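You operate a simulated robot arm through the tools that you are given. There is no shell and no other tool. Be economical: measure what you need, move in short steps, check, and stop when the job is done.

The job below is to be done with a simulated robot arm. You get a single attempt, and the scene is never put back.

## Task
Air-test the white coupler and sort it into the green or red tray.
Fine: GOOD on the display: green tray; LEAK: red. Stand it in the tester's cup, shut the clamp, press the green button; vent with the blue one before opening the clamp. Set down upright: what you pick out.

The check looks at the end state, three seconds after you hand in, the way a careful person would. Anything else that was tipped, shoved, dropped, spilled or broken makes it a failure.

## Robot
A 6-joint arm with a two-finger parallel gripper, fixed in place. Base frame: the origin is at the foot of the arm, x ahead of it, y to its left, z up; the work surface is at about z = 0.8. Units: m, rad, N and s.
With the tool pointing down near the work surface it reaches from about 0.34 to 0.76 m from the base axis. Its first joint turns from -1.152 to 1.152 rad. Payload 2.45 kg.
Tool frame: the origin (TCP) lies between the finger pads and is the grasp point; the fingertips stand 0.024 m ahead of it; z points along the fingers, y is the line along which they close. Largest opening 0.068 m; finger width 0.017, thickness 0.01; the body of the gripper, 0.04 by 0.07 m, starts 0.041 m behind the TCP.
Orientation is that of the tool frame in the base frame, as [roll, pitch, yaw] about the fixed x, y, z axes, in that order (R = Rz(yaw) Ry(pitch) Rx(roll)). With the fingers straight down and closing along the base's y, the tool's x points along the base's -x, its y along +y and its z along -z.

## Interface
- The arm moves only by the tool nudge_tool. Its argument "increments" is a list of rows, each a list of 3 entries, a list of its own where there are three numbers: the shift along the tool's x, y, z in m, then the turn, a rotation vector about the tool's x, y, z in rad, then the finger opening in m, from 0 to 0.068. In form: [[[x, y, z], [ax, ay, az], claw], ...]. A call has 1 to 8 rows; each row shifts and turns the commanded pose from where the row before left it, along the tool's axes as they then stand. A row lasts 0.2 s, in which the tool goes at most 0.05 m and 0.15 rad; a call with a longer step from one row to the next is refused whole, and so is a gripper value outside its range. A pose out of reach is approached as far as the arm can. The call stops where the force on the tool passes 40 N (or 10 N more than at its start, if that is more) or the arm is blocked; 0.2 s more then pass. The fingers move at their own pace (about 0.108 m/s each) and stop on an object; they squeeze with about 24 N. The grip force told is the motor's: it shows also when the fingers shut on nothing. Time passes only in rows, and 0.2 s behind the last, so rows that do not move let the fingers close. The reply holds the time, the measured pose of the TCP, the force on the tool along the base axes, the opening and the grip force, in the units named above and with some noise, with the torque about the TCP (base axes, N m) and any sound that the robot's microphone picked up.
- Cameras (640 x 400 px; columns grow to the right, rows downward): "scene" is fixed at [0.1691, 0.4356, 1.4575]; the picture's right is [-0.60, -0.80, 0.00], its down [-0.60, 0.45, -0.66] and it looks along [0.53, -0.40, -0.75] (base axes); focal length 288 px, centre (320, 200). "wrist" rides on the gripper at [0.084, 0.011, -0.075] in the tool frame; the picture's right is [-0.13, 0.99, 0.00], its down [-0.60, -0.08, -0.79] and it looks along [-0.79, -0.10, 0.61] (tool axes); focal length 251 px, centre (320, 200). There is no depth. A picture from a camera that has moved, and an enlarged one, comes with that camera's place and axes in the base frame and with its lens. The place of the scene camera against the robot may be out by one fixed shift of up to 0.018 m in any direction.
- camera(camera): a new picture of that camera. No time passes.
- zoom(camera, box): a new picture of the part [left, top, right, bottom] of that camera's present view, enlarged. No time passes.
- job_done(): hands the job in; it is judged then, once.

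Go step by step. Nothing tells you positions but the pictures and the camera data: compare them with the known pose of the tool, close in by small moves and look again before you grip or let go. The budget is 120 turns and 84 pictures, counting those below and the enlarged ones. Unless the task says otherwise, let go and move clear before handing in, and close with one line.

The tools are called after ">>>" as name(argument=value, ...) on one line, values as JSON. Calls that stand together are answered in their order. nudge_tool: Moves the arm, as the interface text tells. Its arguments: {"type":"object","properties":{"increments":{"type":"array","items":{"type":"array"}}},"required":["increments"]} The other tools are called the same way: camera (camera) takes a picture; zoom (camera, box) takes an enlarged picture of a part of a camera's view; job_done () hands the job in.

At the start:

```text
clock: 0.0
tcp_pos: [0.4196, 0.1966, 1.1583]
orientation: [3.14, 0.0, 3.142]
wrist_force: [1.0, 0.0, -0.3]
torque: [-0.01, -0.01, 0.03]
opening: 0.0678
gripper_force: 0.0
```

scene: 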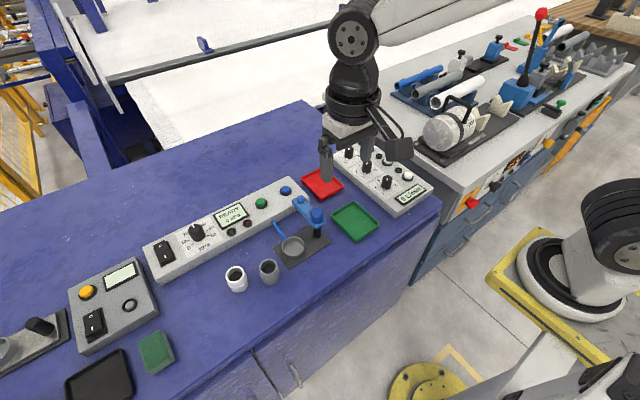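
wrist: 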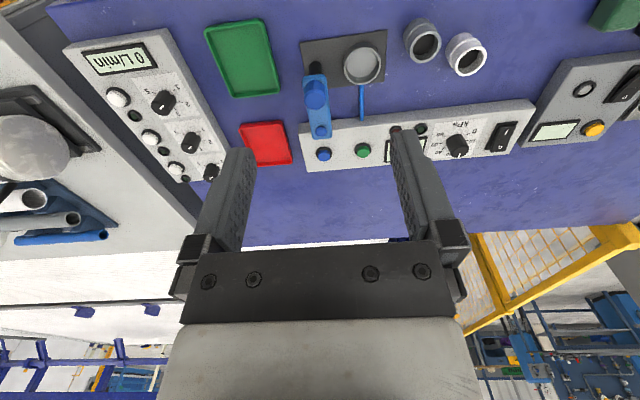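

I see a white and a grey coupler beside the tester (cup, blue clamp lever, green and blue buttons), and the red and green trays. First I'll take closer looks to measure positions.

>>> zoom(camera="scene", box=[210, 160, 390, 300])

>>> zoom(camera="wrist", box=[200, 0, 540, 200])

```text
2.86 times, centred on (300, 230) of scene
camera zoom: at [0.1691, 0.4356, 1.4575], right [-0.6, -0.8, 0.0], down [-0.6, 0.45, -0.66], along [0.53, -0.4, -0.75], focal length 824 px, centre (377, 114)
```

zoom: 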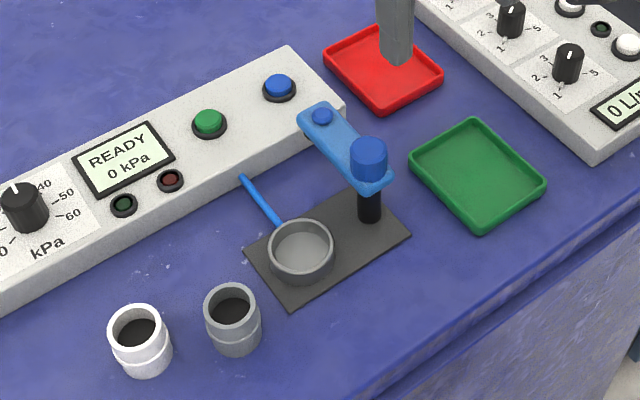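

```text
1.88 times, centred on (370, 100) of wrist
camera zoom: at [0.3357, 0.2074, 1.2332], right [0.13, 0.99, 0.0], down [0.6, -0.08, 0.79], along [0.79, -0.1, -0.61], focal length 473 px, centre (226, 388)
```

zoom: 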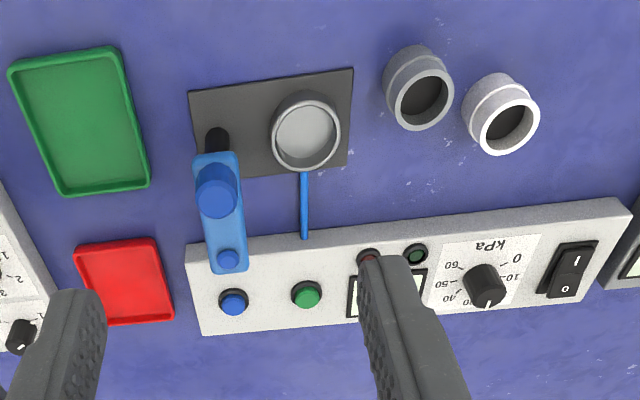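

The white coupler stands at about (0.535, 0.402), the cup at (0.53, 0.25), the clamp pivot at (0.523, 0.177) with its arm open toward +x, and the buttons at about (0.688, 0.249) green and (0.685, 0.171) blue. I'll turn the gripper 90° so it closes along base x, then go above the coupler.

>>> nudge_tool(increments=[[[0, 0, 0], [0, 0, 0.1428], 0.068], [[0, 0, 0], [0, 0, 0.1428], 0.068], [[0, 0, 0], [0, 0, 0.1428], 0.068], [[0, 0, 0], [0, 0, 0.1428], 0.068], [[0, 0, 0], [0, 0, 0.1428], 0.068], [[0, 0, 0], [0, 0, 0.1428], 0.068], [[0, 0, 0], [0, 0, 0.1428], 0.068], [[0, 0, 0], [0, 0, 0.1428], 0.068]])

>>> nudge_tool(increments=[[[0, 0, 0], [0, 0, 0.1428], 0.068], [[0, 0, 0], [0, 0, 0.1428], 0.068], [[0, 0, 0], [0, 0, 0.1428], 0.068], [[0, 0, 0], [0, 0, 0], 0.068]])

```text
clock: 1.8
tcp_pos: [0.4194, 0.1978, 1.1574]
orientation: [3.141, 0.0, 1.995]
wrist_force: [0.1, 0.5, 0.0]
torque: [0.01, -0.02, -0.01]
opening: 0.0679
gripper_force: 0.0
```

```text
clock: 2.8
tcp_pos: [0.419, 0.1969, 1.1585]
orientation: [3.141, 0.003, 1.569]
wrist_force: [0.1, -0.2, 0.5]
torque: [-0.04, -0.05, 0.01]
opening: 0.0679
gripper_force: 0.0
```

The turn is done (tool x is now base +y, tool y is base +x). Next I move above the white coupler and look.

>>> nudge_tool(increments=[[[0.034, 0.0193, 0.0267], [0, 0, 0], 0.068], [[0.034, 0.0193, 0.0267], [0, 0, 0], 0.068], [[0.034, 0.0193, 0.0267], [0, 0, 0], 0.068], [[0.034, 0.0193, 0.0267], [0, 0, 0], 0.068], [[0.034, 0.0193, 0.0267], [0, 0, 0], 0.068], [[0.034, 0.0193, 0.0267], [0, 0, 0], 0.068], [[0, 0, 0], [0, 0, 0], 0.068]])

>>> camera(camera="wrist")

>>> zoom(camera="scene", box=[200, 150, 400, 320])

```text
clock: 4.4
tcp_pos: [0.5334, 0.4009, 0.9943]
orientation: [-3.141, 0.0, 1.57]
wrist_force: [-0.4, 0.4, -0.2]
torque: [0.01, 0.0, 0.0]
opening: 0.0682
gripper_force: 0.0
```

```text
79 pictures are left
camera wrist: at [0.5456, 0.4851, 1.0708], right [0.99, -0.13, 0.0], down [-0.08, -0.6, 0.79], along [-0.1, -0.79, -0.61], focal length 251 px, centre (320, 200)
```

wrist: 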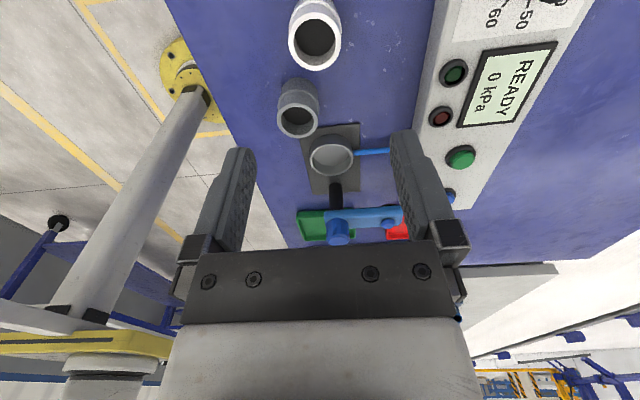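

```text
2.35 times, centred on (300, 235) of scene
camera zoom: at [0.1691, 0.4357, 1.4575], right [-0.6, -0.8, 0.0], down [-0.6, 0.45, -0.66], along [0.53, -0.4, -0.75], focal length 678 px, centre (367, 118)
```

zoom: 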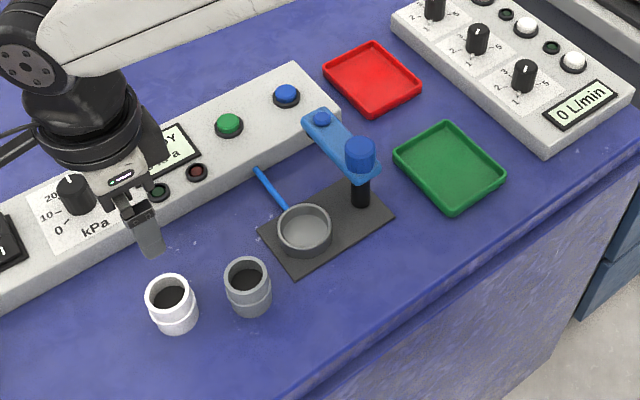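

>>> zoom(camera="wrist", box=[240, 0, 400, 100])

>>> zoom(camera="wrist", box=[280, 120, 440, 250])

```text
4.00 times, centred on (320, 50) of wrist
camera zoom: at [0.5456, 0.4851, 1.0708], right [0.99, -0.13, 0.0], down [-0.08, -0.6, 0.79], along [-0.1, -0.79, -0.61], focal length 1006 px, centre (320, 800)
```

zoom: 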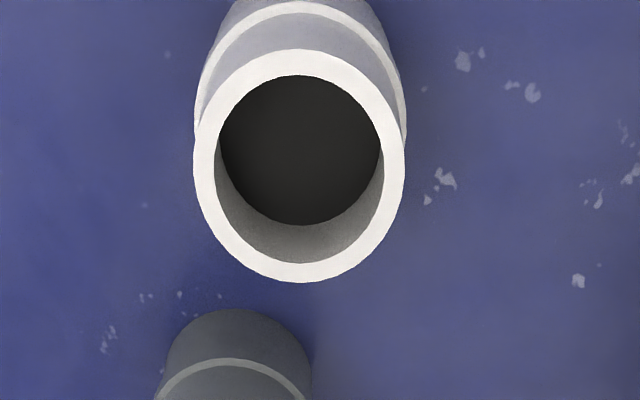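

```text
3.08 times, centred on (360, 185) of wrist
camera zoom: at [0.5456, 0.4851, 1.0708], right [0.99, -0.13, 0.0], down [-0.08, -0.6, 0.79], along [-0.1, -0.79, -0.61], focal length 774 px, centre (197, 246)
```

zoom: 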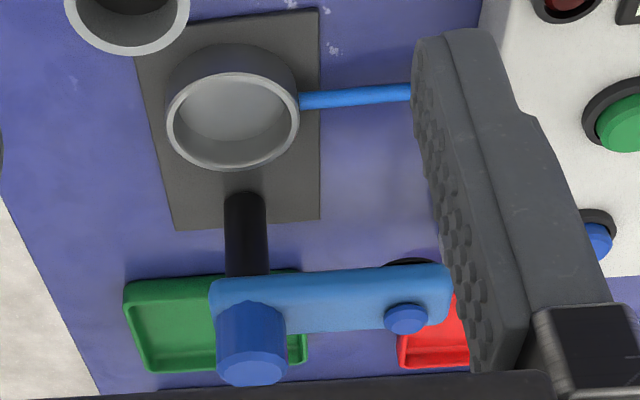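

The coupler is about 43–46 mm across with its top at about z = 0.85, centred near (0.5315, 0.4025). The cup rim is at about z = 0.827, so I'll grip high, with the TCP at about 0.847.

>>> nudge_tool(increments=[[[0.0015, -0.002, 0.03], [0, 0, 0], 0.068], [[0, 0, 0.04], [0, 0, 0], 0.068], [[0, 0, 0.035], [0, 0, 0], 0.068], [[0, 0, 0], [0, 0, 0], 0.068]])

>>> camera(camera="wrist")

>>> zoom(camera="scene", box=[200, 220, 300, 300])

```text
clock: 5.4
tcp_pos: [0.5337, 0.4012, 0.8907]
orientation: [3.142, 0.0, 1.57]
wrist_force: [-0.2, 0.4, -0.5]
torque: [0.01, 0.01, -0.02]
opening: 0.0682
gripper_force: 0.1
```

```text
75 pictures are left
camera wrist: at [0.5453, 0.4848, 0.9665], right [0.99, -0.13, 0.0], down [-0.08, -0.6, 0.79], along [-0.1, -0.79, -0.61], focal length 251 px, centre (320, 200)
```

wrist: 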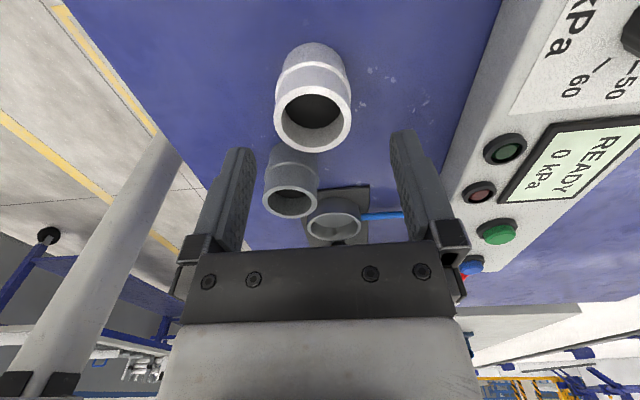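

```text
5.00 times, centred on (250, 260) of scene
camera zoom: at [0.1691, 0.4356, 1.4575], right [-0.6, -0.8, 0.0], down [-0.6, 0.45, -0.66], along [0.53, -0.4, -0.75], focal length 1442 px, centre (670, -100)
```

zoom: 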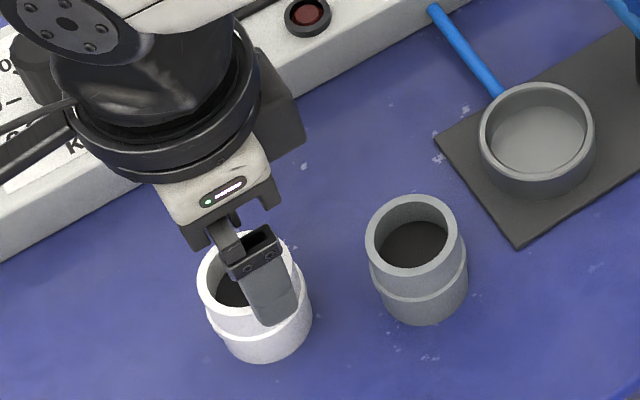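

The fingers straddle the coupler, and its centre is about (0.531, 0.404). I'll correct by about 2 mm, go down to z = 0.847 and grip.

>>> nudge_tool(increments=[[[0.0015, -0.0023, 0.01], [0, 0, 0], 0.068], [[0, 0, 0.02], [0, 0, 0], 0.068], [[0, 0, 0.0135], [0, 0, 0], 0.068], [[0, 0, 0], [0, 0, 0], 0.068], [[0, 0, 0], [0, 0, 0], 0.03], [[0, 0, 0], [0, 0, 0], 0.03], [[0, 0, 0], [0, 0, 0], 0.03]])

>>> camera(camera="wrist")

```text
clock: 7.0
tcp_pos: [0.5317, 0.4032, 0.8477]
orientation: [-3.142, 0.001, 1.57]
wrist_force: [-0.4, -0.9, -0.8]
torque: [0.02, 0.01, 0.0]
opening: 0.0409
gripper_force: 23.7
```

```text
73 pictures are left
camera wrist: at [0.5426, 0.4873, 0.9231], right [0.99, -0.13, 0.0], down [-0.08, -0.6, 0.79], along [-0.1, -0.79, -0.61], focal length 251 px, centre (320, 200)
```

wrist: 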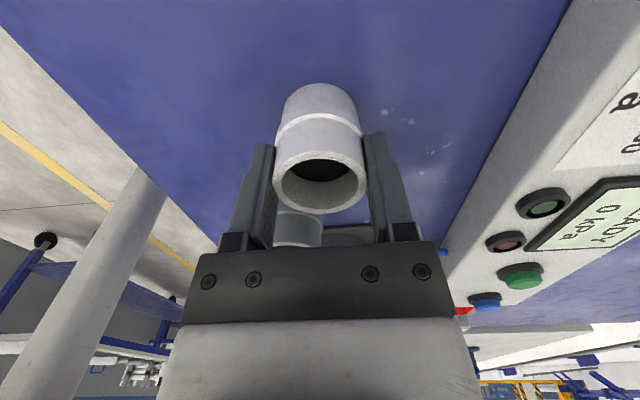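

It is gripped (opening 0.041). I'll lift 0.10 m and carry it over the cup.

>>> nudge_tool(increments=[[[0, 0, -0.03], [0, 0, 0], 0.03], [[0, 0, -0.035], [0, 0, 0], 0.03], [[0, 0, -0.035], [0, 0, 0], 0.03], [[-0.04, 0, 0], [0, 0, 0], 0.03], [[-0.04, 0, 0], [0, 0, 0], 0.03], [[-0.04, 0, 0], [0, 0, 0], 0.03], [[-0.0315, 0.0005, 0], [0, 0, 0], 0.03], [[0, 0, 0], [0, 0, 0], 0.03]])

>>> camera(camera="wrist")

>>> zoom(camera="scene", box=[220, 150, 380, 280])

```text
clock: 8.8
tcp_pos: [0.5309, 0.2526, 0.9485]
orientation: [-3.14, 0.002, 1.57]
wrist_force: [0.4, 0.2, -0.4]
torque: [0.0, -0.01, 0.0]
opening: 0.0407
gripper_force: 24.1
```

```text
72 pictures are left
camera wrist: at [0.5419, 0.3365, 1.0236], right [0.99, -0.13, 0.0], down [-0.08, -0.6, 0.79], along [-0.1, -0.79, -0.61], focal length 251 px, centre (320, 200)
```

wrist: 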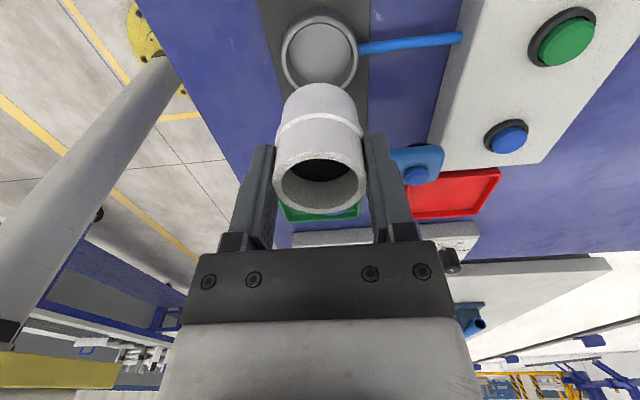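

```text
3.08 times, centred on (300, 215) of scene
camera zoom: at [0.1691, 0.4356, 1.4575], right [-0.6, -0.8, 0.0], down [-0.6, 0.45, -0.66], along [0.53, -0.4, -0.75], focal length 887 px, centre (382, 154)
```

zoom: 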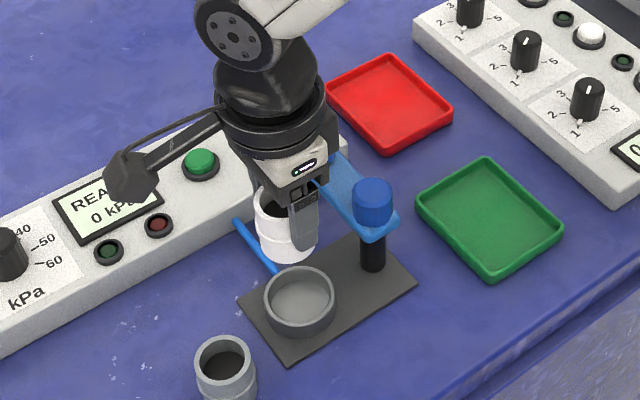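

>>> zoom(camera="wrist", box=[250, 0, 410, 100])

```text
4.00 times, centred on (330, 50) of wrist
camera zoom: at [0.5419, 0.3365, 1.0236], right [0.99, -0.13, 0.0], down [-0.08, -0.6, 0.79], along [-0.1, -0.79, -0.61], focal length 1006 px, centre (280, 800)
```

zoom: 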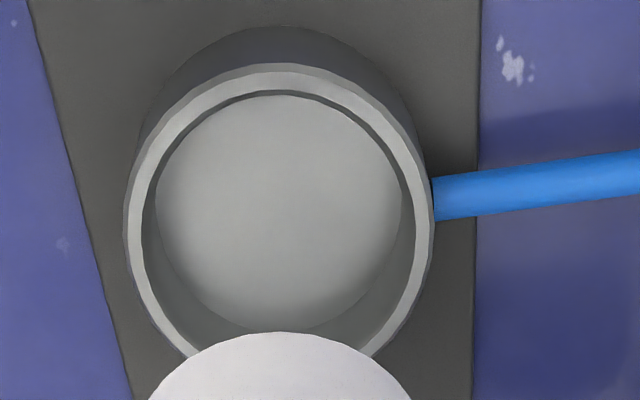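

>>> zoom(camera="wrist", box=[240, 70, 400, 230])

```text
2.50 times, centred on (320, 150) of wrist
camera zoom: at [0.5419, 0.3365, 1.0236], right [0.99, -0.13, 0.0], down [-0.08, -0.6, 0.79], along [-0.1, -0.79, -0.61], focal length 629 px, centre (320, 325)
```

zoom: 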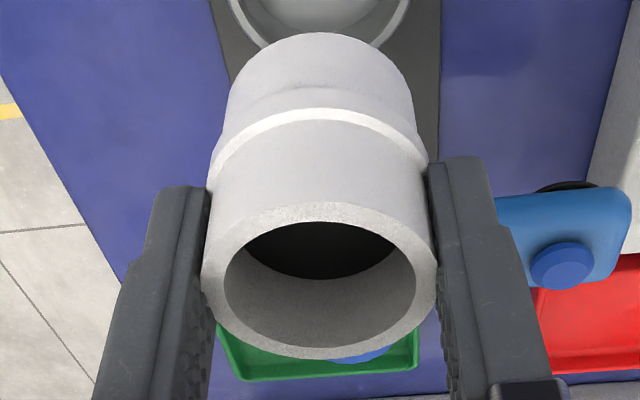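

The coupler sits about 2 mm off the TCP in +y, so its centre is (0.5314, 0.2548) against a cup centre of (0.5313, 0.2509). I'll shift −3.5 mm in y, lower to just above the rim and check.

>>> nudge_tool(increments=[[[-0.0035, 0, 0.02], [0, 0, 0], 0.03], [[0, 0, 0.025], [0, 0, 0], 0.03], [[0, 0, 0.019], [0, 0, 0], 0.03], [[0, 0, 0], [0, 0, 0], 0.03]])

>>> zoom(camera="wrist", box=[240, 40, 400, 220])

>>> zoom(camera="scene", box=[250, 180, 350, 270])

```text
clock: 9.8
tcp_pos: [0.5309, 0.2505, 0.8859]
orientation: [3.14, 0.001, 1.571]
wrist_force: [0.0, 0.2, 0.0]
torque: [-0.03, 0.01, 0.0]
opening: 0.0405
gripper_force: 23.8
```

```text
2.22 times, centred on (320, 130) of wrist
camera zoom: at [0.5421, 0.3335, 0.9616], right [0.99, -0.13, 0.0], down [-0.08, -0.6, 0.79], along [-0.1, -0.79, -0.61], focal length 559 px, centre (320, 356)
```

zoom: 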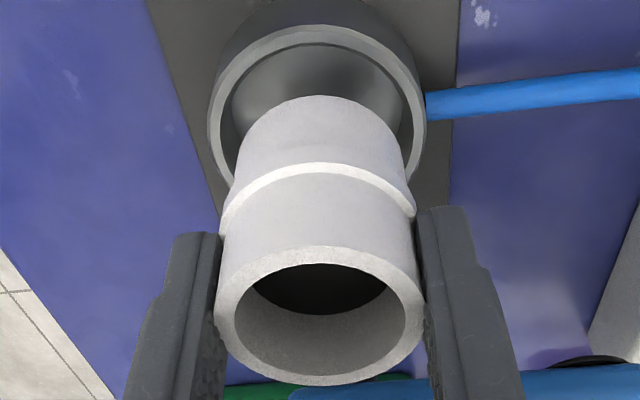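

```text
4.44 times, centred on (300, 225) of scene
camera zoom: at [0.1691, 0.4356, 1.4575], right [-0.6, -0.8, 0.0], down [-0.6, 0.45, -0.66], along [0.53, -0.4, -0.75], focal length 1282 px, centre (409, 89)
```

zoom: 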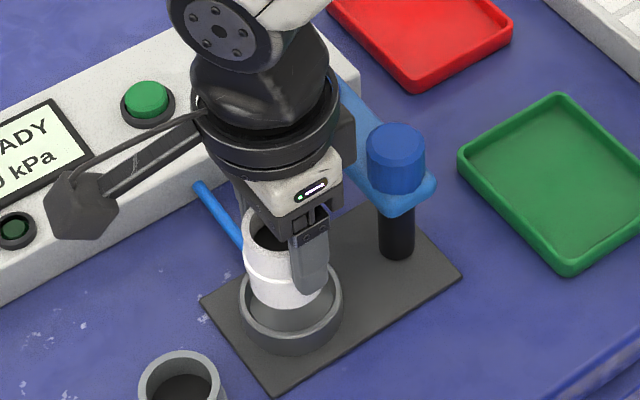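

>>> zoom(camera="scene", box=[296, 222, 336, 262])

>>> zoom(camera="scene", box=[296, 232, 336, 258])

```text
10.00 times, centred on (316, 242) of scene
camera zoom: at [0.1691, 0.4356, 1.4575], right [-0.6, -0.8, 0.0], down [-0.6, 0.45, -0.66], along [0.53, -0.4, -0.75], focal length 2884 px, centre (360, -220)
```

zoom: 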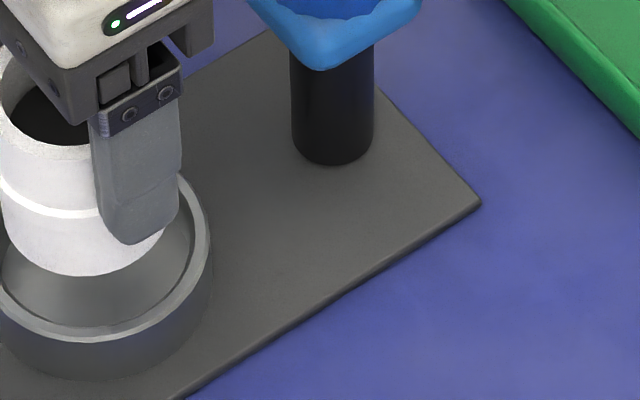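

```text
15.38 times, centred on (316, 245) of scene
camera zoom: at [0.1691, 0.4356, 1.4575], right [-0.6, -0.8, 0.0], down [-0.6, 0.45, -0.66], along [0.53, -0.4, -0.75], focal length 4436 px, centre (382, -492)
```

zoom: 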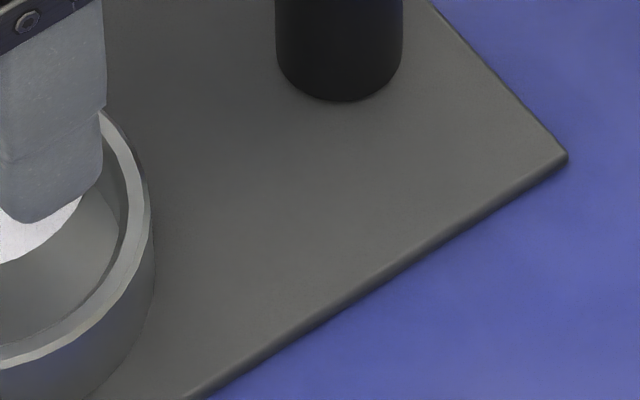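

>>> zoom(camera="scene", box=[270, 227, 318, 257])

```text
13.33 times, centred on (294, 242) of scene
camera zoom: at [0.1691, 0.4356, 1.4575], right [-0.6, -0.8, 0.0], down [-0.6, 0.45, -0.66], along [0.53, -0.4, -0.75], focal length 3845 px, centre (667, -360)
```

zoom: 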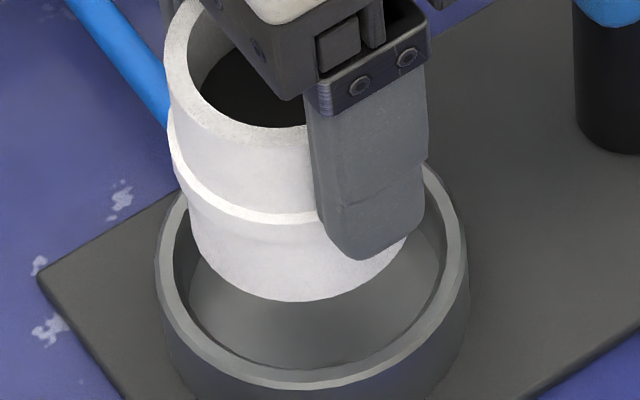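

By both cameras the alignment is within about 1 mm, with the bottom at about z = 0.843. I'll correct slightly and lower it part-way into the cup.

>>> nudge_tool(increments=[[[-0.0007, -0.0005, 0.006], [0, 0, 0], 0.03], [[0, 0, 0.006], [0, 0, 0], 0.03], [[0, 0, 0.005], [0, 0, 0], 0.03], [[0, 0, 0.005], [0, 0, 0], 0.03], [[0, 0, 0], [0, 0, 0], 0.03]])

>>> zoom(camera="scene", box=[270, 227, 318, 257])

>>> zoom(camera="wrist", box=[240, 40, 400, 220])

```text
clock: 11.0
tcp_pos: [0.5312, 0.249, 0.8634]
orientation: [-3.141, 0.001, 1.571]
wrist_force: [-0.6, 0.0, -0.5]
torque: [0.02, 0.0, 0.01]
opening: 0.0408
gripper_force: 24.6
```

```text
13.33 times, centred on (294, 242) of scene
camera zoom: at [0.1691, 0.4356, 1.4575], right [-0.6, -0.8, 0.0], down [-0.6, 0.45, -0.66], along [0.53, -0.4, -0.75], focal length 3845 px, centre (667, -360)
```

zoom: 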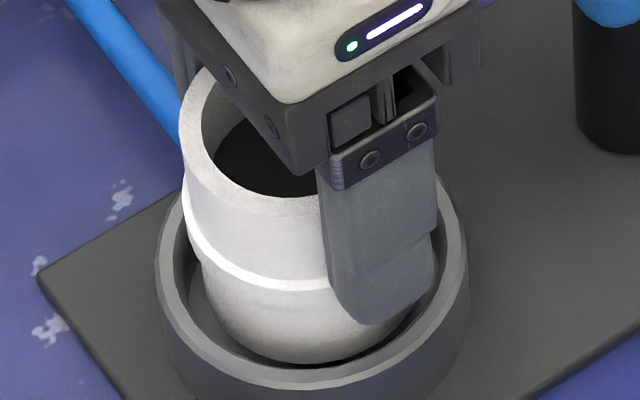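

```text
2.22 times, centred on (320, 130) of wrist
camera zoom: at [0.5423, 0.3328, 0.939], right [0.99, -0.13, 0.0], down [-0.08, -0.6, 0.79], along [-0.1, -0.79, -0.61], focal length 559 px, centre (320, 356)
```

zoom: 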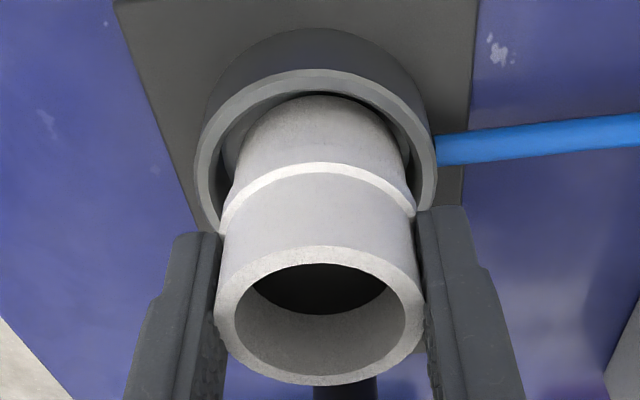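

The coupler is entering the cup freely. I continue down gently in small steps until it touches.

>>> nudge_tool(increments=[[[0, 0, 0.003], [0, 0, 0], 0.03], [[0, 0, 0.003], [0, 0, 0], 0.03], [[0, 0, 0.002], [0, 0, 0], 0.03], [[0, 0, 0], [0, 0, 0], 0.03]])

>>> zoom(camera="scene", box=[270, 227, 318, 257])

```text
clock: 12.0
tcp_pos: [0.5309, 0.2486, 0.8541]
orientation: [3.14, 0.001, 1.569]
wrist_force: [-1.5, -2.5, 8.5]
torque: [-0.1, 0.06, -0.02]
opening: 0.0405
gripper_force: 24.0
```

```text
13.33 times, centred on (294, 242) of scene
camera zoom: at [0.1689, 0.4355, 1.4576], right [-0.6, -0.8, 0.0], down [-0.6, 0.45, -0.66], along [0.53, -0.4, -0.75], focal length 3845 px, centre (667, -360)
```

zoom: 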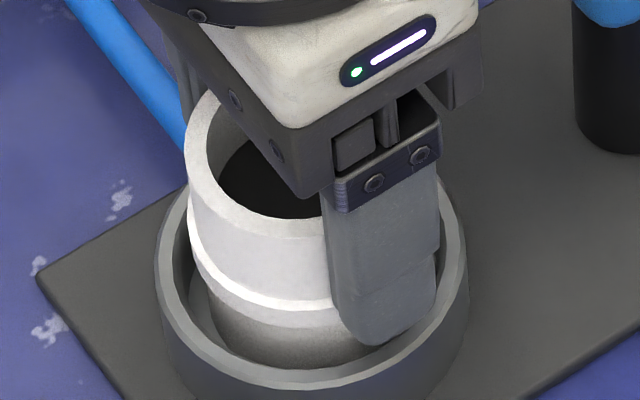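

There is 8.5 N of contact at the height expected for the cup floor, so it is seated. I'll release and rise, then look.

>>> nudge_tool(increments=[[[0, 0, -0.0006], [0, 0, 0], 0.03], [[0, 0, 0], [0, 0, 0], 0.05], [[0, 0, 0], [0, 0, 0], 0.066], [[0, 0, 0], [0, 0, 0], 0.066], [[0, 0, -0.03], [0, 0, 0], 0.066], [[0, 0, -0.04], [0, 0, 0], 0.066], [[0, 0, -0.05], [0, 0, 0], 0.066], [[0, 0, 0], [0, 0, 0], 0.066]])

>>> zoom(camera="scene", box=[260, 190, 340, 260])

>>> camera(camera="wrist")

```text
clock: 13.8
tcp_pos: [0.5307, 0.2471, 0.9745]
orientation: [3.14, 0.0, 1.57]
wrist_force: [0.3, 0.2, -1.0]
torque: [0.01, -0.03, -0.02]
opening: 0.0658
gripper_force: 0.1
```

```text
5.71 times, centred on (300, 225) of scene
camera zoom: at [0.1691, 0.4356, 1.4575], right [-0.6, -0.8, 0.0], down [-0.6, 0.45, -0.66], along [0.53, -0.4, -0.75], focal length 1648 px, centre (434, 57)
```

zoom: 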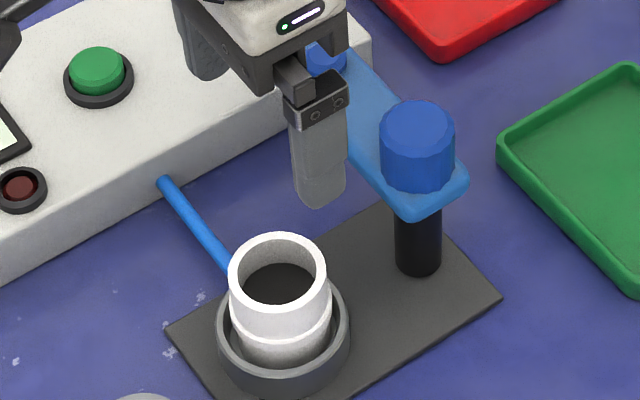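

```text
59 pictures are left
camera wrist: at [0.5417, 0.3306, 1.0524], right [0.99, -0.13, 0.0], down [-0.08, -0.6, 0.79], along [-0.1, -0.79, -0.61], focal length 251 px, centre (320, 200)
```

wrist: 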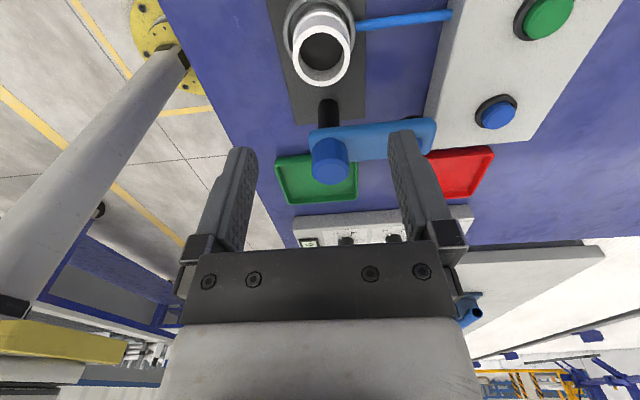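

The coupler stands in the cup. Now I look closely at the clamp arm to plan how to swing it over.

>>> zoom(camera="wrist", box=[270, 70, 450, 200])

>>> zoom(camera="scene", box=[300, 180, 350, 240])

```text
3.08 times, centred on (360, 135) of wrist
camera zoom: at [0.5417, 0.3306, 1.0524], right [0.99, -0.13, 0.0], down [-0.08, -0.6, 0.79], along [-0.1, -0.79, -0.61], focal length 774 px, centre (197, 400)
```

zoom: 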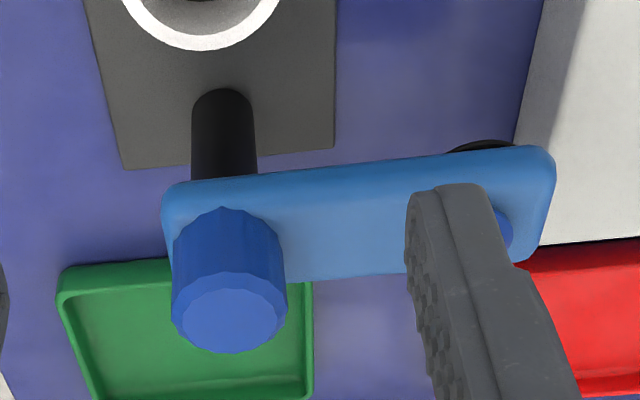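

```text
6.67 times, centred on (325, 210) of scene
camera zoom: at [0.1691, 0.4356, 1.4575], right [-0.6, -0.8, 0.0], down [-0.6, 0.45, -0.66], along [0.53, -0.4, -0.75], focal length 1922 px, centre (287, 133)
```

zoom: 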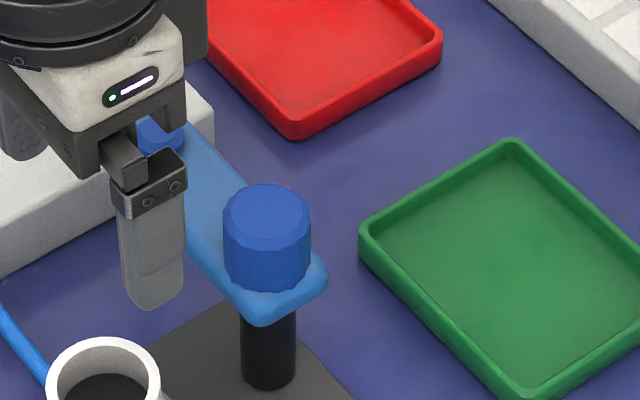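

The clamp pivots at about (0.531, 0.1765), its arm top is at z ≈ 0.88 and its pad end sits 0.07 m out, so swinging it 90° toward +y puts the pad over the cup. I'll close the fingers and come down on the arm's −y side.

>>> nudge_tool(increments=[[[-0.035, 0.02, 0], [0, 0, 0], 0.0], [[-0.035, 0.02, 0], [0, 0, 0], 0.0], [[-0.037, 0.02, 0], [0, 0, 0], 0.0], [[0, 0, 0], [0, 0, 0], 0.0], [[0, 0, 0.03], [0, 0, 0], 0.0], [[0, 0, 0.03], [0, 0, 0], 0.0], [[0, 0, 0.018], [0, 0, 0], 0.0], [[0, 0, 0], [0, 0, 0], 0.0]])

>>> zoom(camera="scene", box=[270, 160, 370, 250])

>>> zoom(camera="wrist", box=[200, 0, 440, 240])

```text
clock: 15.6
tcp_pos: [0.5896, 0.1413, 0.8973]
orientation: [3.142, -0.001, 1.571]
wrist_force: [0.3, 0.0, 0.0]
torque: [0.01, -0.01, 0.03]
opening: 0.0
gripper_force: 23.3
```

```text
4.44 times, centred on (320, 205) of scene
camera zoom: at [0.1691, 0.4356, 1.4575], right [-0.6, -0.8, 0.0], down [-0.6, 0.45, -0.66], along [0.53, -0.4, -0.75], focal length 1282 px, centre (320, 178)
```

zoom: 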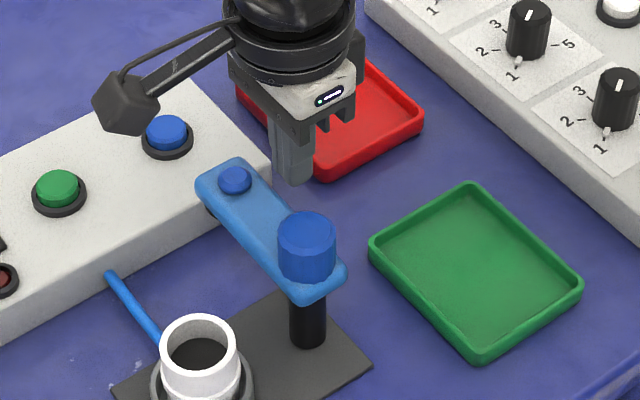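

```text
1.67 times, centred on (320, 120) of wrist
camera zoom: at [0.6007, 0.2254, 0.9732], right [0.99, -0.13, 0.0], down [-0.08, -0.6, 0.79], along [-0.1, -0.79, -0.61], focal length 419 px, centre (320, 333)
```

zoom: 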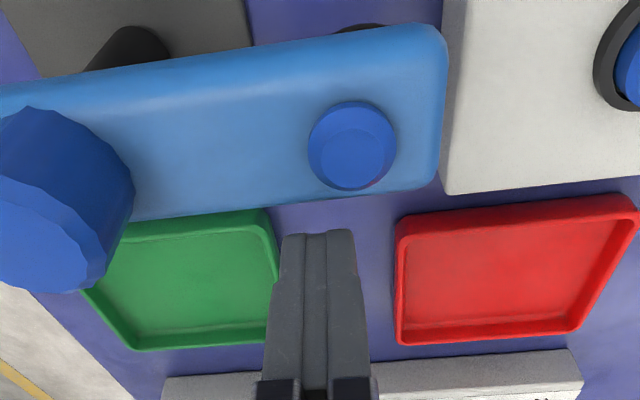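

The closed fingers are beside the arm. I lower 4 mm more and push the arm along its arc in small steps.

>>> nudge_tool(increments=[[[0, 0, 0.004], [0, 0, 0], 0.0], [[0.013, 0.001, 0], [0, 0, 0], 0.0], [[0.008, 0.002, 0], [0, 0, 0], 0.0], [[0.008, 0.001, 0], [0, 0, 0], 0.0], [[0.008, 0, 0], [0, 0, 0], 0.0], [[0.0085, 0, 0], [0, 0, 0], 0.0], [[0, 0, 0], [0, 0, 0], 0.0]])

>>> zoom(camera="scene", box=[270, 160, 370, 250])

```text
clock: 17.2
tcp_pos: [0.5925, 0.1864, 0.8931]
orientation: [-3.141, 0.001, 1.572]
wrist_force: [-0.4, -0.2, 0.5]
torque: [-0.03, 0.0, -0.03]
opening: 0.0
gripper_force: 23.8
```

```text
4.44 times, centred on (320, 205) of scene
camera zoom: at [0.1691, 0.4356, 1.4575], right [-0.6, -0.8, 0.0], down [-0.6, 0.45, -0.66], along [0.53, -0.4, -0.75], focal length 1282 px, centre (320, 178)
```

zoom: 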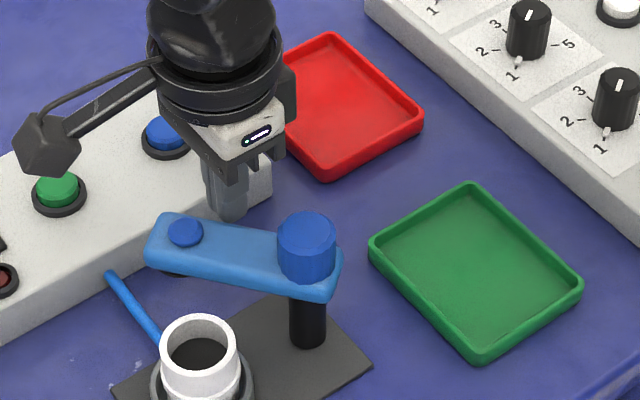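

The arm swings freely, about 35° so far. I continue to about 75°.

>>> nudge_tool(increments=[[[0.008, -0.001, 0], [0, 0, 0], 0.0], [[0.008, -0.001, 0], [0, 0, 0], 0.0], [[0.007, -0.005, 0], [0, 0, 0], 0.0], [[0.008, -0.005, 0], [0, 0, 0], 0.0], [[0.006, -0.006, 0], [0, 0, 0], 0.0], [[0.0055, -0.006, 0], [0, 0, 0], 0.0], [[0, 0, 0], [0, 0, 0], 0.0]])

>>> zoom(camera="scene", box=[270, 160, 370, 250])

```text
clock: 18.8
tcp_pos: [0.57, 0.231, 0.8922]
orientation: [-3.141, 0.0, 1.571]
wrist_force: [0.9, 0.2, -0.5]
torque: [0.02, -0.02, 0.0]
opening: 0.0002
gripper_force: 23.9
```

```text
4.44 times, centred on (320, 205) of scene
camera zoom: at [0.1691, 0.4356, 1.4575], right [-0.6, -0.8, 0.0], down [-0.6, 0.45, -0.66], along [0.53, -0.4, -0.75], focal length 1282 px, centre (320, 178)
```

zoom: 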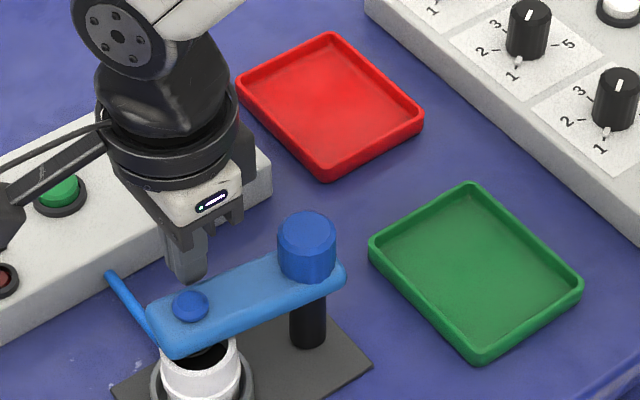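

It is over the cup's edge now. I push the last part gently.

>>> nudge_tool(increments=[[[0.002, -0.004, 0], [0, 0, 0], 0.0], [[0.002, -0.004, 0], [0, 0, 0], 0.0], [[0.001, -0.004, 0], [0, 0, 0], 0.0], [[0, -0.003, 0], [0, 0, 0], 0.0], [[0, 0, 0], [0, 0, 0], 0.0]])

>>> zoom(camera="scene", box=[240, 160, 360, 260])

>>> camera(camera="wrist")

```text
clock: 20.0
tcp_pos: [0.5573, 0.234, 0.8927]
orientation: [3.135, -0.001, 1.572]
wrist_force: [16.6, 1.2, -7.1]
torque: [0.07, -0.31, 0.12]
opening: 0.0
gripper_force: 24.2
```

```text
4.00 times, centred on (300, 210) of scene
camera zoom: at [0.1697, 0.4357, 1.4574], right [-0.6, -0.8, 0.0], down [-0.6, 0.45, -0.66], along [0.53, -0.4, -0.75], focal length 1153 px, centre (400, 160)
```

zoom: 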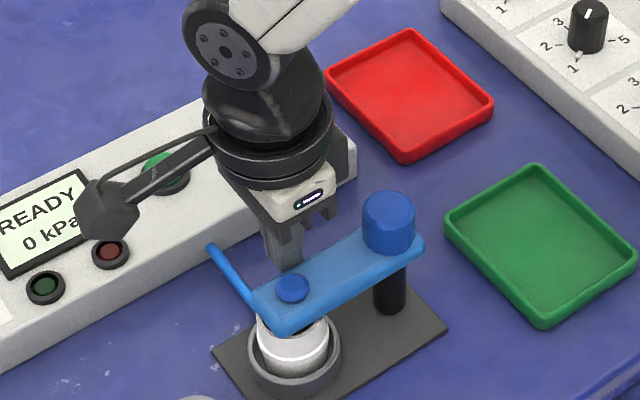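

```text
51 pictures are left
camera wrist: at [0.5684, 0.3179, 0.9684], right [0.99, -0.13, 0.0], down [-0.08, -0.61, 0.79], along [-0.1, -0.79, -0.61], focal length 251 px, centre (320, 200)
```

wrist: 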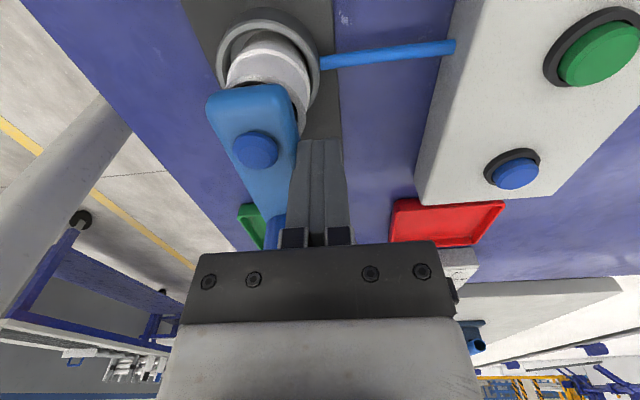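

The bolt is now at (0.5305, 0.247), over the cup, and the arm has hit its stop (16 N). I back off, rise, and check the clamp.

>>> nudge_tool(increments=[[[0, 0.008, 0], [0, 0, 0], 0.0], [[0, 0.015, 0], [0, 0, 0], 0.0], [[0, 0.015, -0.03], [0, 0, 0], 0.0], [[0, 0.03, -0.03], [0, 0, 0], 0.0], [[0, 0.03, -0.03], [0, 0, 0], 0.0], [[0.015, 0.033, -0.02], [0, 0, 0], 0.0], [[0, 0, 0], [0, 0, 0], 0.0]])

>>> zoom(camera="scene", box=[250, 180, 350, 260])

>>> camera(camera="wrist")

```text
clock: 21.6
tcp_pos: [0.6836, 0.2454, 1.0036]
orientation: [-3.141, 0.0, 1.571]
wrist_force: [0.1, 0.8, 0.1]
torque: [-0.01, 0.02, 0.0]
opening: 0.0
gripper_force: 23.9
```

```text
5.00 times, centred on (300, 220) of scene
camera zoom: at [0.1691, 0.4356, 1.4575], right [-0.6, -0.8, 0.0], down [-0.6, 0.45, -0.66], along [0.53, -0.4, -0.75], focal length 1442 px, centre (420, 100)
```

zoom: 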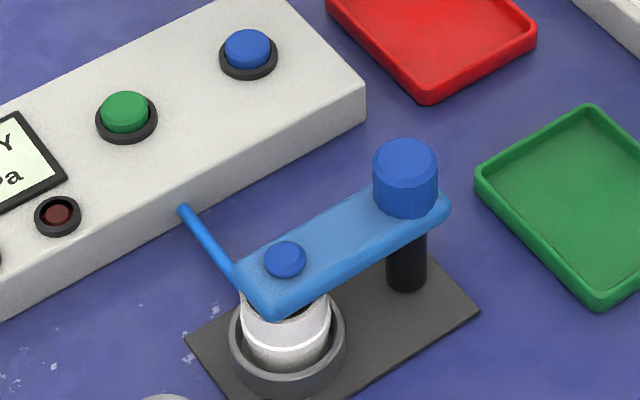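

```text
49 pictures are left
camera wrist: at [0.6965, 0.3293, 1.0795], right [0.99, -0.13, 0.0], down [-0.08, -0.6, 0.79], along [-0.1, -0.79, -0.61], focal length 251 px, centre (320, 200)
```

wrist: 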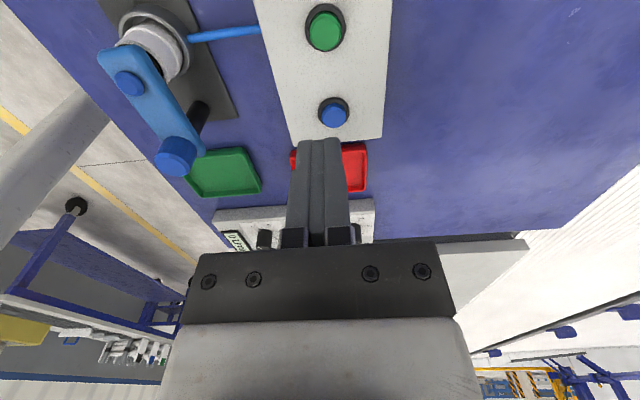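

The arm lies square over the coupler. The green button is at about (0.690, 0.250); I position over it and descend near the cap.

>>> nudge_tool(increments=[[[0.005, 0.006, 0.03], [0, 0, 0], 0.0], [[0, 0, 0.04], [0, 0, 0], 0.0], [[0, 0, 0.04], [0, 0, 0], 0.0], [[0, 0, 0], [0, 0, 0], 0.0]])

>>> zoom(camera="scene", box=[220, 160, 320, 240])

>>> zoom(camera="wrist", box=[240, 60, 400, 220])

```text
clock: 22.6
tcp_pos: [0.6921, 0.2552, 0.8919]
orientation: [3.141, 0.0, 1.57]
wrist_force: [0.6, -0.5, -0.6]
torque: [-0.01, 0.01, -0.03]
opening: 0.0
gripper_force: 23.5
```

```text
5.00 times, centred on (270, 200) of scene
camera zoom: at [0.1691, 0.4356, 1.4575], right [-0.6, -0.8, 0.0], down [-0.6, 0.45, -0.66], along [0.53, -0.4, -0.75], focal length 1442 px, centre (570, 200)
```

zoom: 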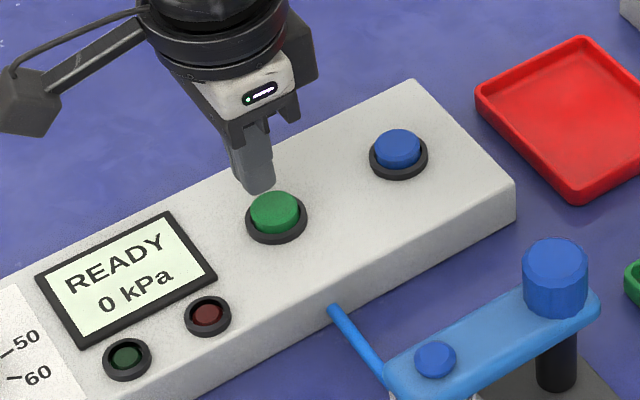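

```text
2.50 times, centred on (320, 140) of wrist
camera zoom: at [0.7034, 0.3394, 0.9691], right [0.99, -0.13, 0.0], down [-0.08, -0.6, 0.79], along [-0.1, -0.79, -0.61], focal length 629 px, centre (320, 350)
```

zoom: 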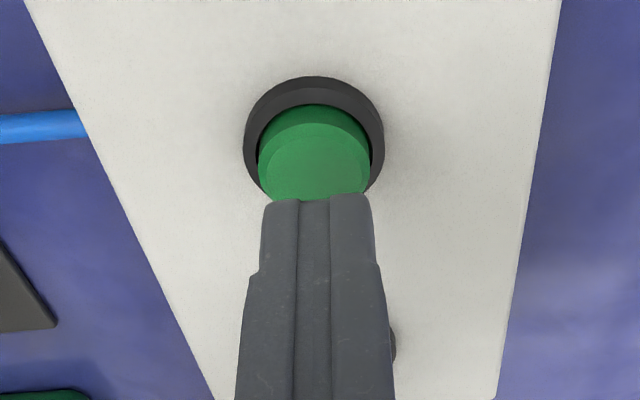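

The tool is above the green cap. I press down in small steps.

>>> nudge_tool(increments=[[[-0.001, 0, 0.008], [0, 0, 0], 0.0], [[0, 0, 0.004], [0, 0, 0], 0.0], [[0, 0, 0.002], [0, 0, 0], 0.0], [[0, 0, 0.002], [0, 0, 0], 0.0], [[0, 0, 0.002], [0, 0, 0], 0.0], [[0, 0, 0.001], [0, 0, 0], 0.0], [[0, 0, 0], [0, 0, 0], 0.0]])

>>> zoom(camera="scene", box=[220, 160, 320, 240])

```text
clock: 24.2
tcp_pos: [0.6924, 0.2549, 0.8734]
orientation: [3.141, 0.001, 1.572]
wrist_force: [-0.3, -1.3, 1.1]
torque: [0.01, 0.0, 0.02]
opening: 0.0001
gripper_force: 23.3
```

```text
5.00 times, centred on (270, 200) of scene
camera zoom: at [0.1691, 0.4356, 1.4575], right [-0.6, -0.8, 0.0], down [-0.6, 0.45, -0.66], along [0.53, -0.4, -0.75], focal length 1442 px, centre (570, 200)
```

zoom: 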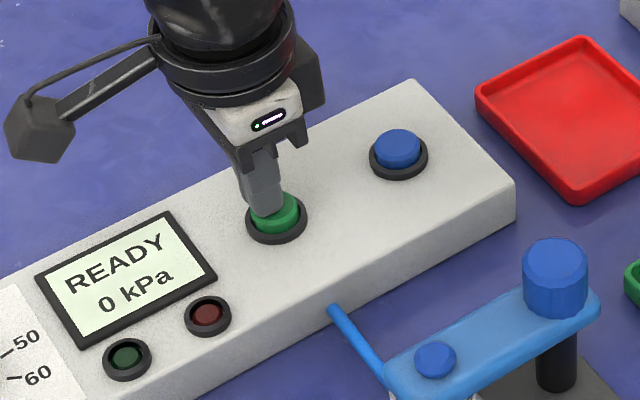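

Just touching the cap. I press a few millimetres further.

>>> nudge_tool(increments=[[[-0.001, 0, 0.0015], [0, 0, 0], 0.0], [[0, 0, 0.0015], [0, 0, 0], 0.0], [[0, 0, 0.0015], [0, 0, 0], 0.0], [[0, 0, 0.0015], [0, 0, 0], 0.0], [[0, 0, 0], [0, 0, 0], 0.0]])

>>> zoom(camera="scene", box=[220, 160, 320, 240])

```text
clock: 25.4
tcp_pos: [0.6944, 0.2533, 0.8685]
orientation: [3.139, 0.0, 1.573]
wrist_force: [-0.7, 2.2, 4.1]
torque: [0.05, 0.01, 0.01]
opening: 0.0
gripper_force: 23.4
heard: click
```

```text
5.00 times, centred on (270, 200) of scene
camera zoom: at [0.169, 0.4357, 1.4576], right [-0.6, -0.8, 0.0], down [-0.6, 0.45, -0.66], along [0.53, -0.4, -0.75], focal length 1442 px, centre (570, 200)
```

zoom: 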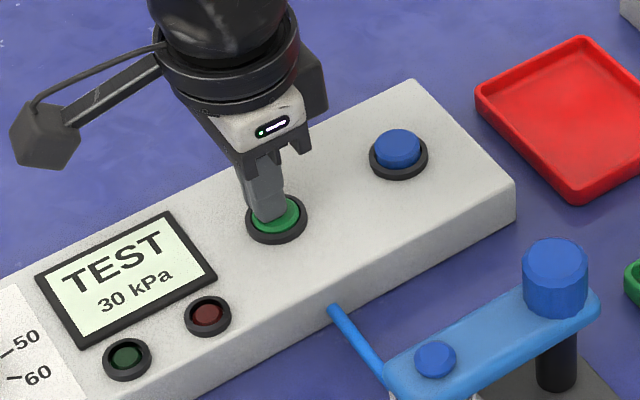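

It clicked and the display reads TEST 30 kPa. I rise and wait for the verdict.

>>> nudge_tool(increments=[[[0, 0, -0.015], [0, 0, 0], 0.0], [[0, 0, -0.02], [0, 0, 0], 0.0], [[0, 0, 0], [0, 0, 0], 0.0], [[0, 0, 0], [0, 0, 0], 0.0], [[0, 0, 0], [0, 0, 0], 0.0], [[0, 0, 0], [0, 0, 0], 0.0], [[0, 0, 0], [0, 0, 0], 0.0], [[0, 0, 0], [0, 0, 0], 0.0]])

>>> zoom(camera="scene", box=[220, 160, 320, 240])

```text
clock: 27.2
tcp_pos: [0.6935, 0.2529, 0.9026]
orientation: [3.14, 0.0, 1.571]
wrist_force: [0.5, 0.6, 0.9]
torque: [-0.01, 0.0, 0.02]
opening: 0.0001
gripper_force: 23.8
```

```text
5.00 times, centred on (270, 200) of scene
camera zoom: at [0.1691, 0.4356, 1.4575], right [-0.6, -0.8, 0.0], down [-0.6, 0.45, -0.66], along [0.53, -0.4, -0.75], focal length 1442 px, centre (570, 200)
```

zoom: 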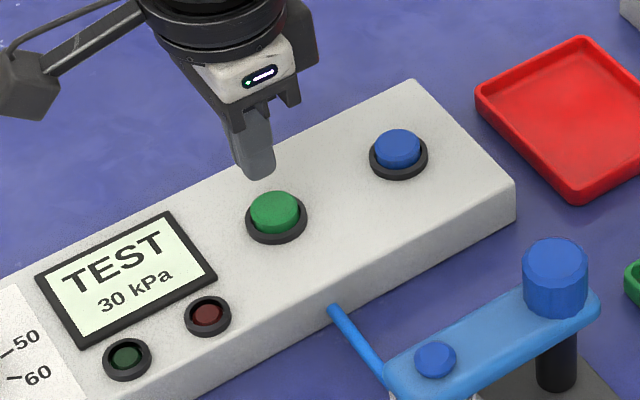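

Still testing. While it runs, I move over above the blue button (not pressing) and look again.

>>> nudge_tool(increments=[[[-0.026, -0.001, 0], [0, 0, 0], 0.0], [[-0.026, 0, 0], [0, 0, 0], 0.0], [[-0.026, 0, 0], [0, 0, 0], 0.0], [[0, 0, 0], [0, 0, 0], 0.0], [[0, 0, 0], [0, 0, 0], 0.0], [[0, 0, 0], [0, 0, 0], 0.0], [[0, 0, 0], [0, 0, 0], 0.0], [[0, 0, 0], [0, 0, 0], 0.0]])

>>> zoom(camera="scene", box=[220, 160, 320, 240])

>>> zoom(camera="wrist", box=[240, 60, 400, 220])

```text
clock: 29.0
tcp_pos: [0.6912, 0.1749, 0.9035]
orientation: [-3.141, -0.001, 1.57]
wrist_force: [-1.0, -0.4, -0.5]
torque: [0.03, 0.0, -0.01]
opening: 0.0
gripper_force: 23.3
```

```text
5.00 times, centred on (270, 200) of scene
camera zoom: at [0.1691, 0.4356, 1.4575], right [-0.6, -0.8, 0.0], down [-0.6, 0.45, -0.66], along [0.53, -0.4, -0.75], focal length 1442 px, centre (570, 200)
```

zoom: 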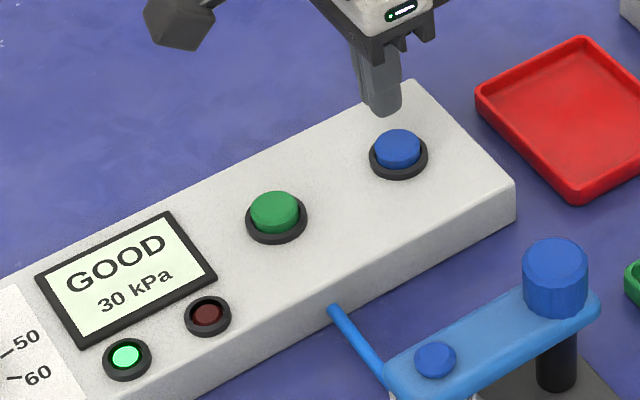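

```text
2.50 times, centred on (320, 140) of wrist
camera zoom: at [0.7032, 0.2589, 0.9792], right [0.99, -0.13, 0.0], down [-0.08, -0.6, 0.79], along [-0.1, -0.79, -0.61], focal length 629 px, centre (320, 350)
```

zoom: 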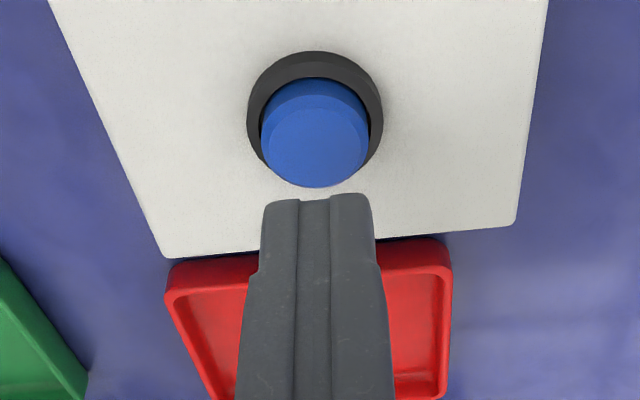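

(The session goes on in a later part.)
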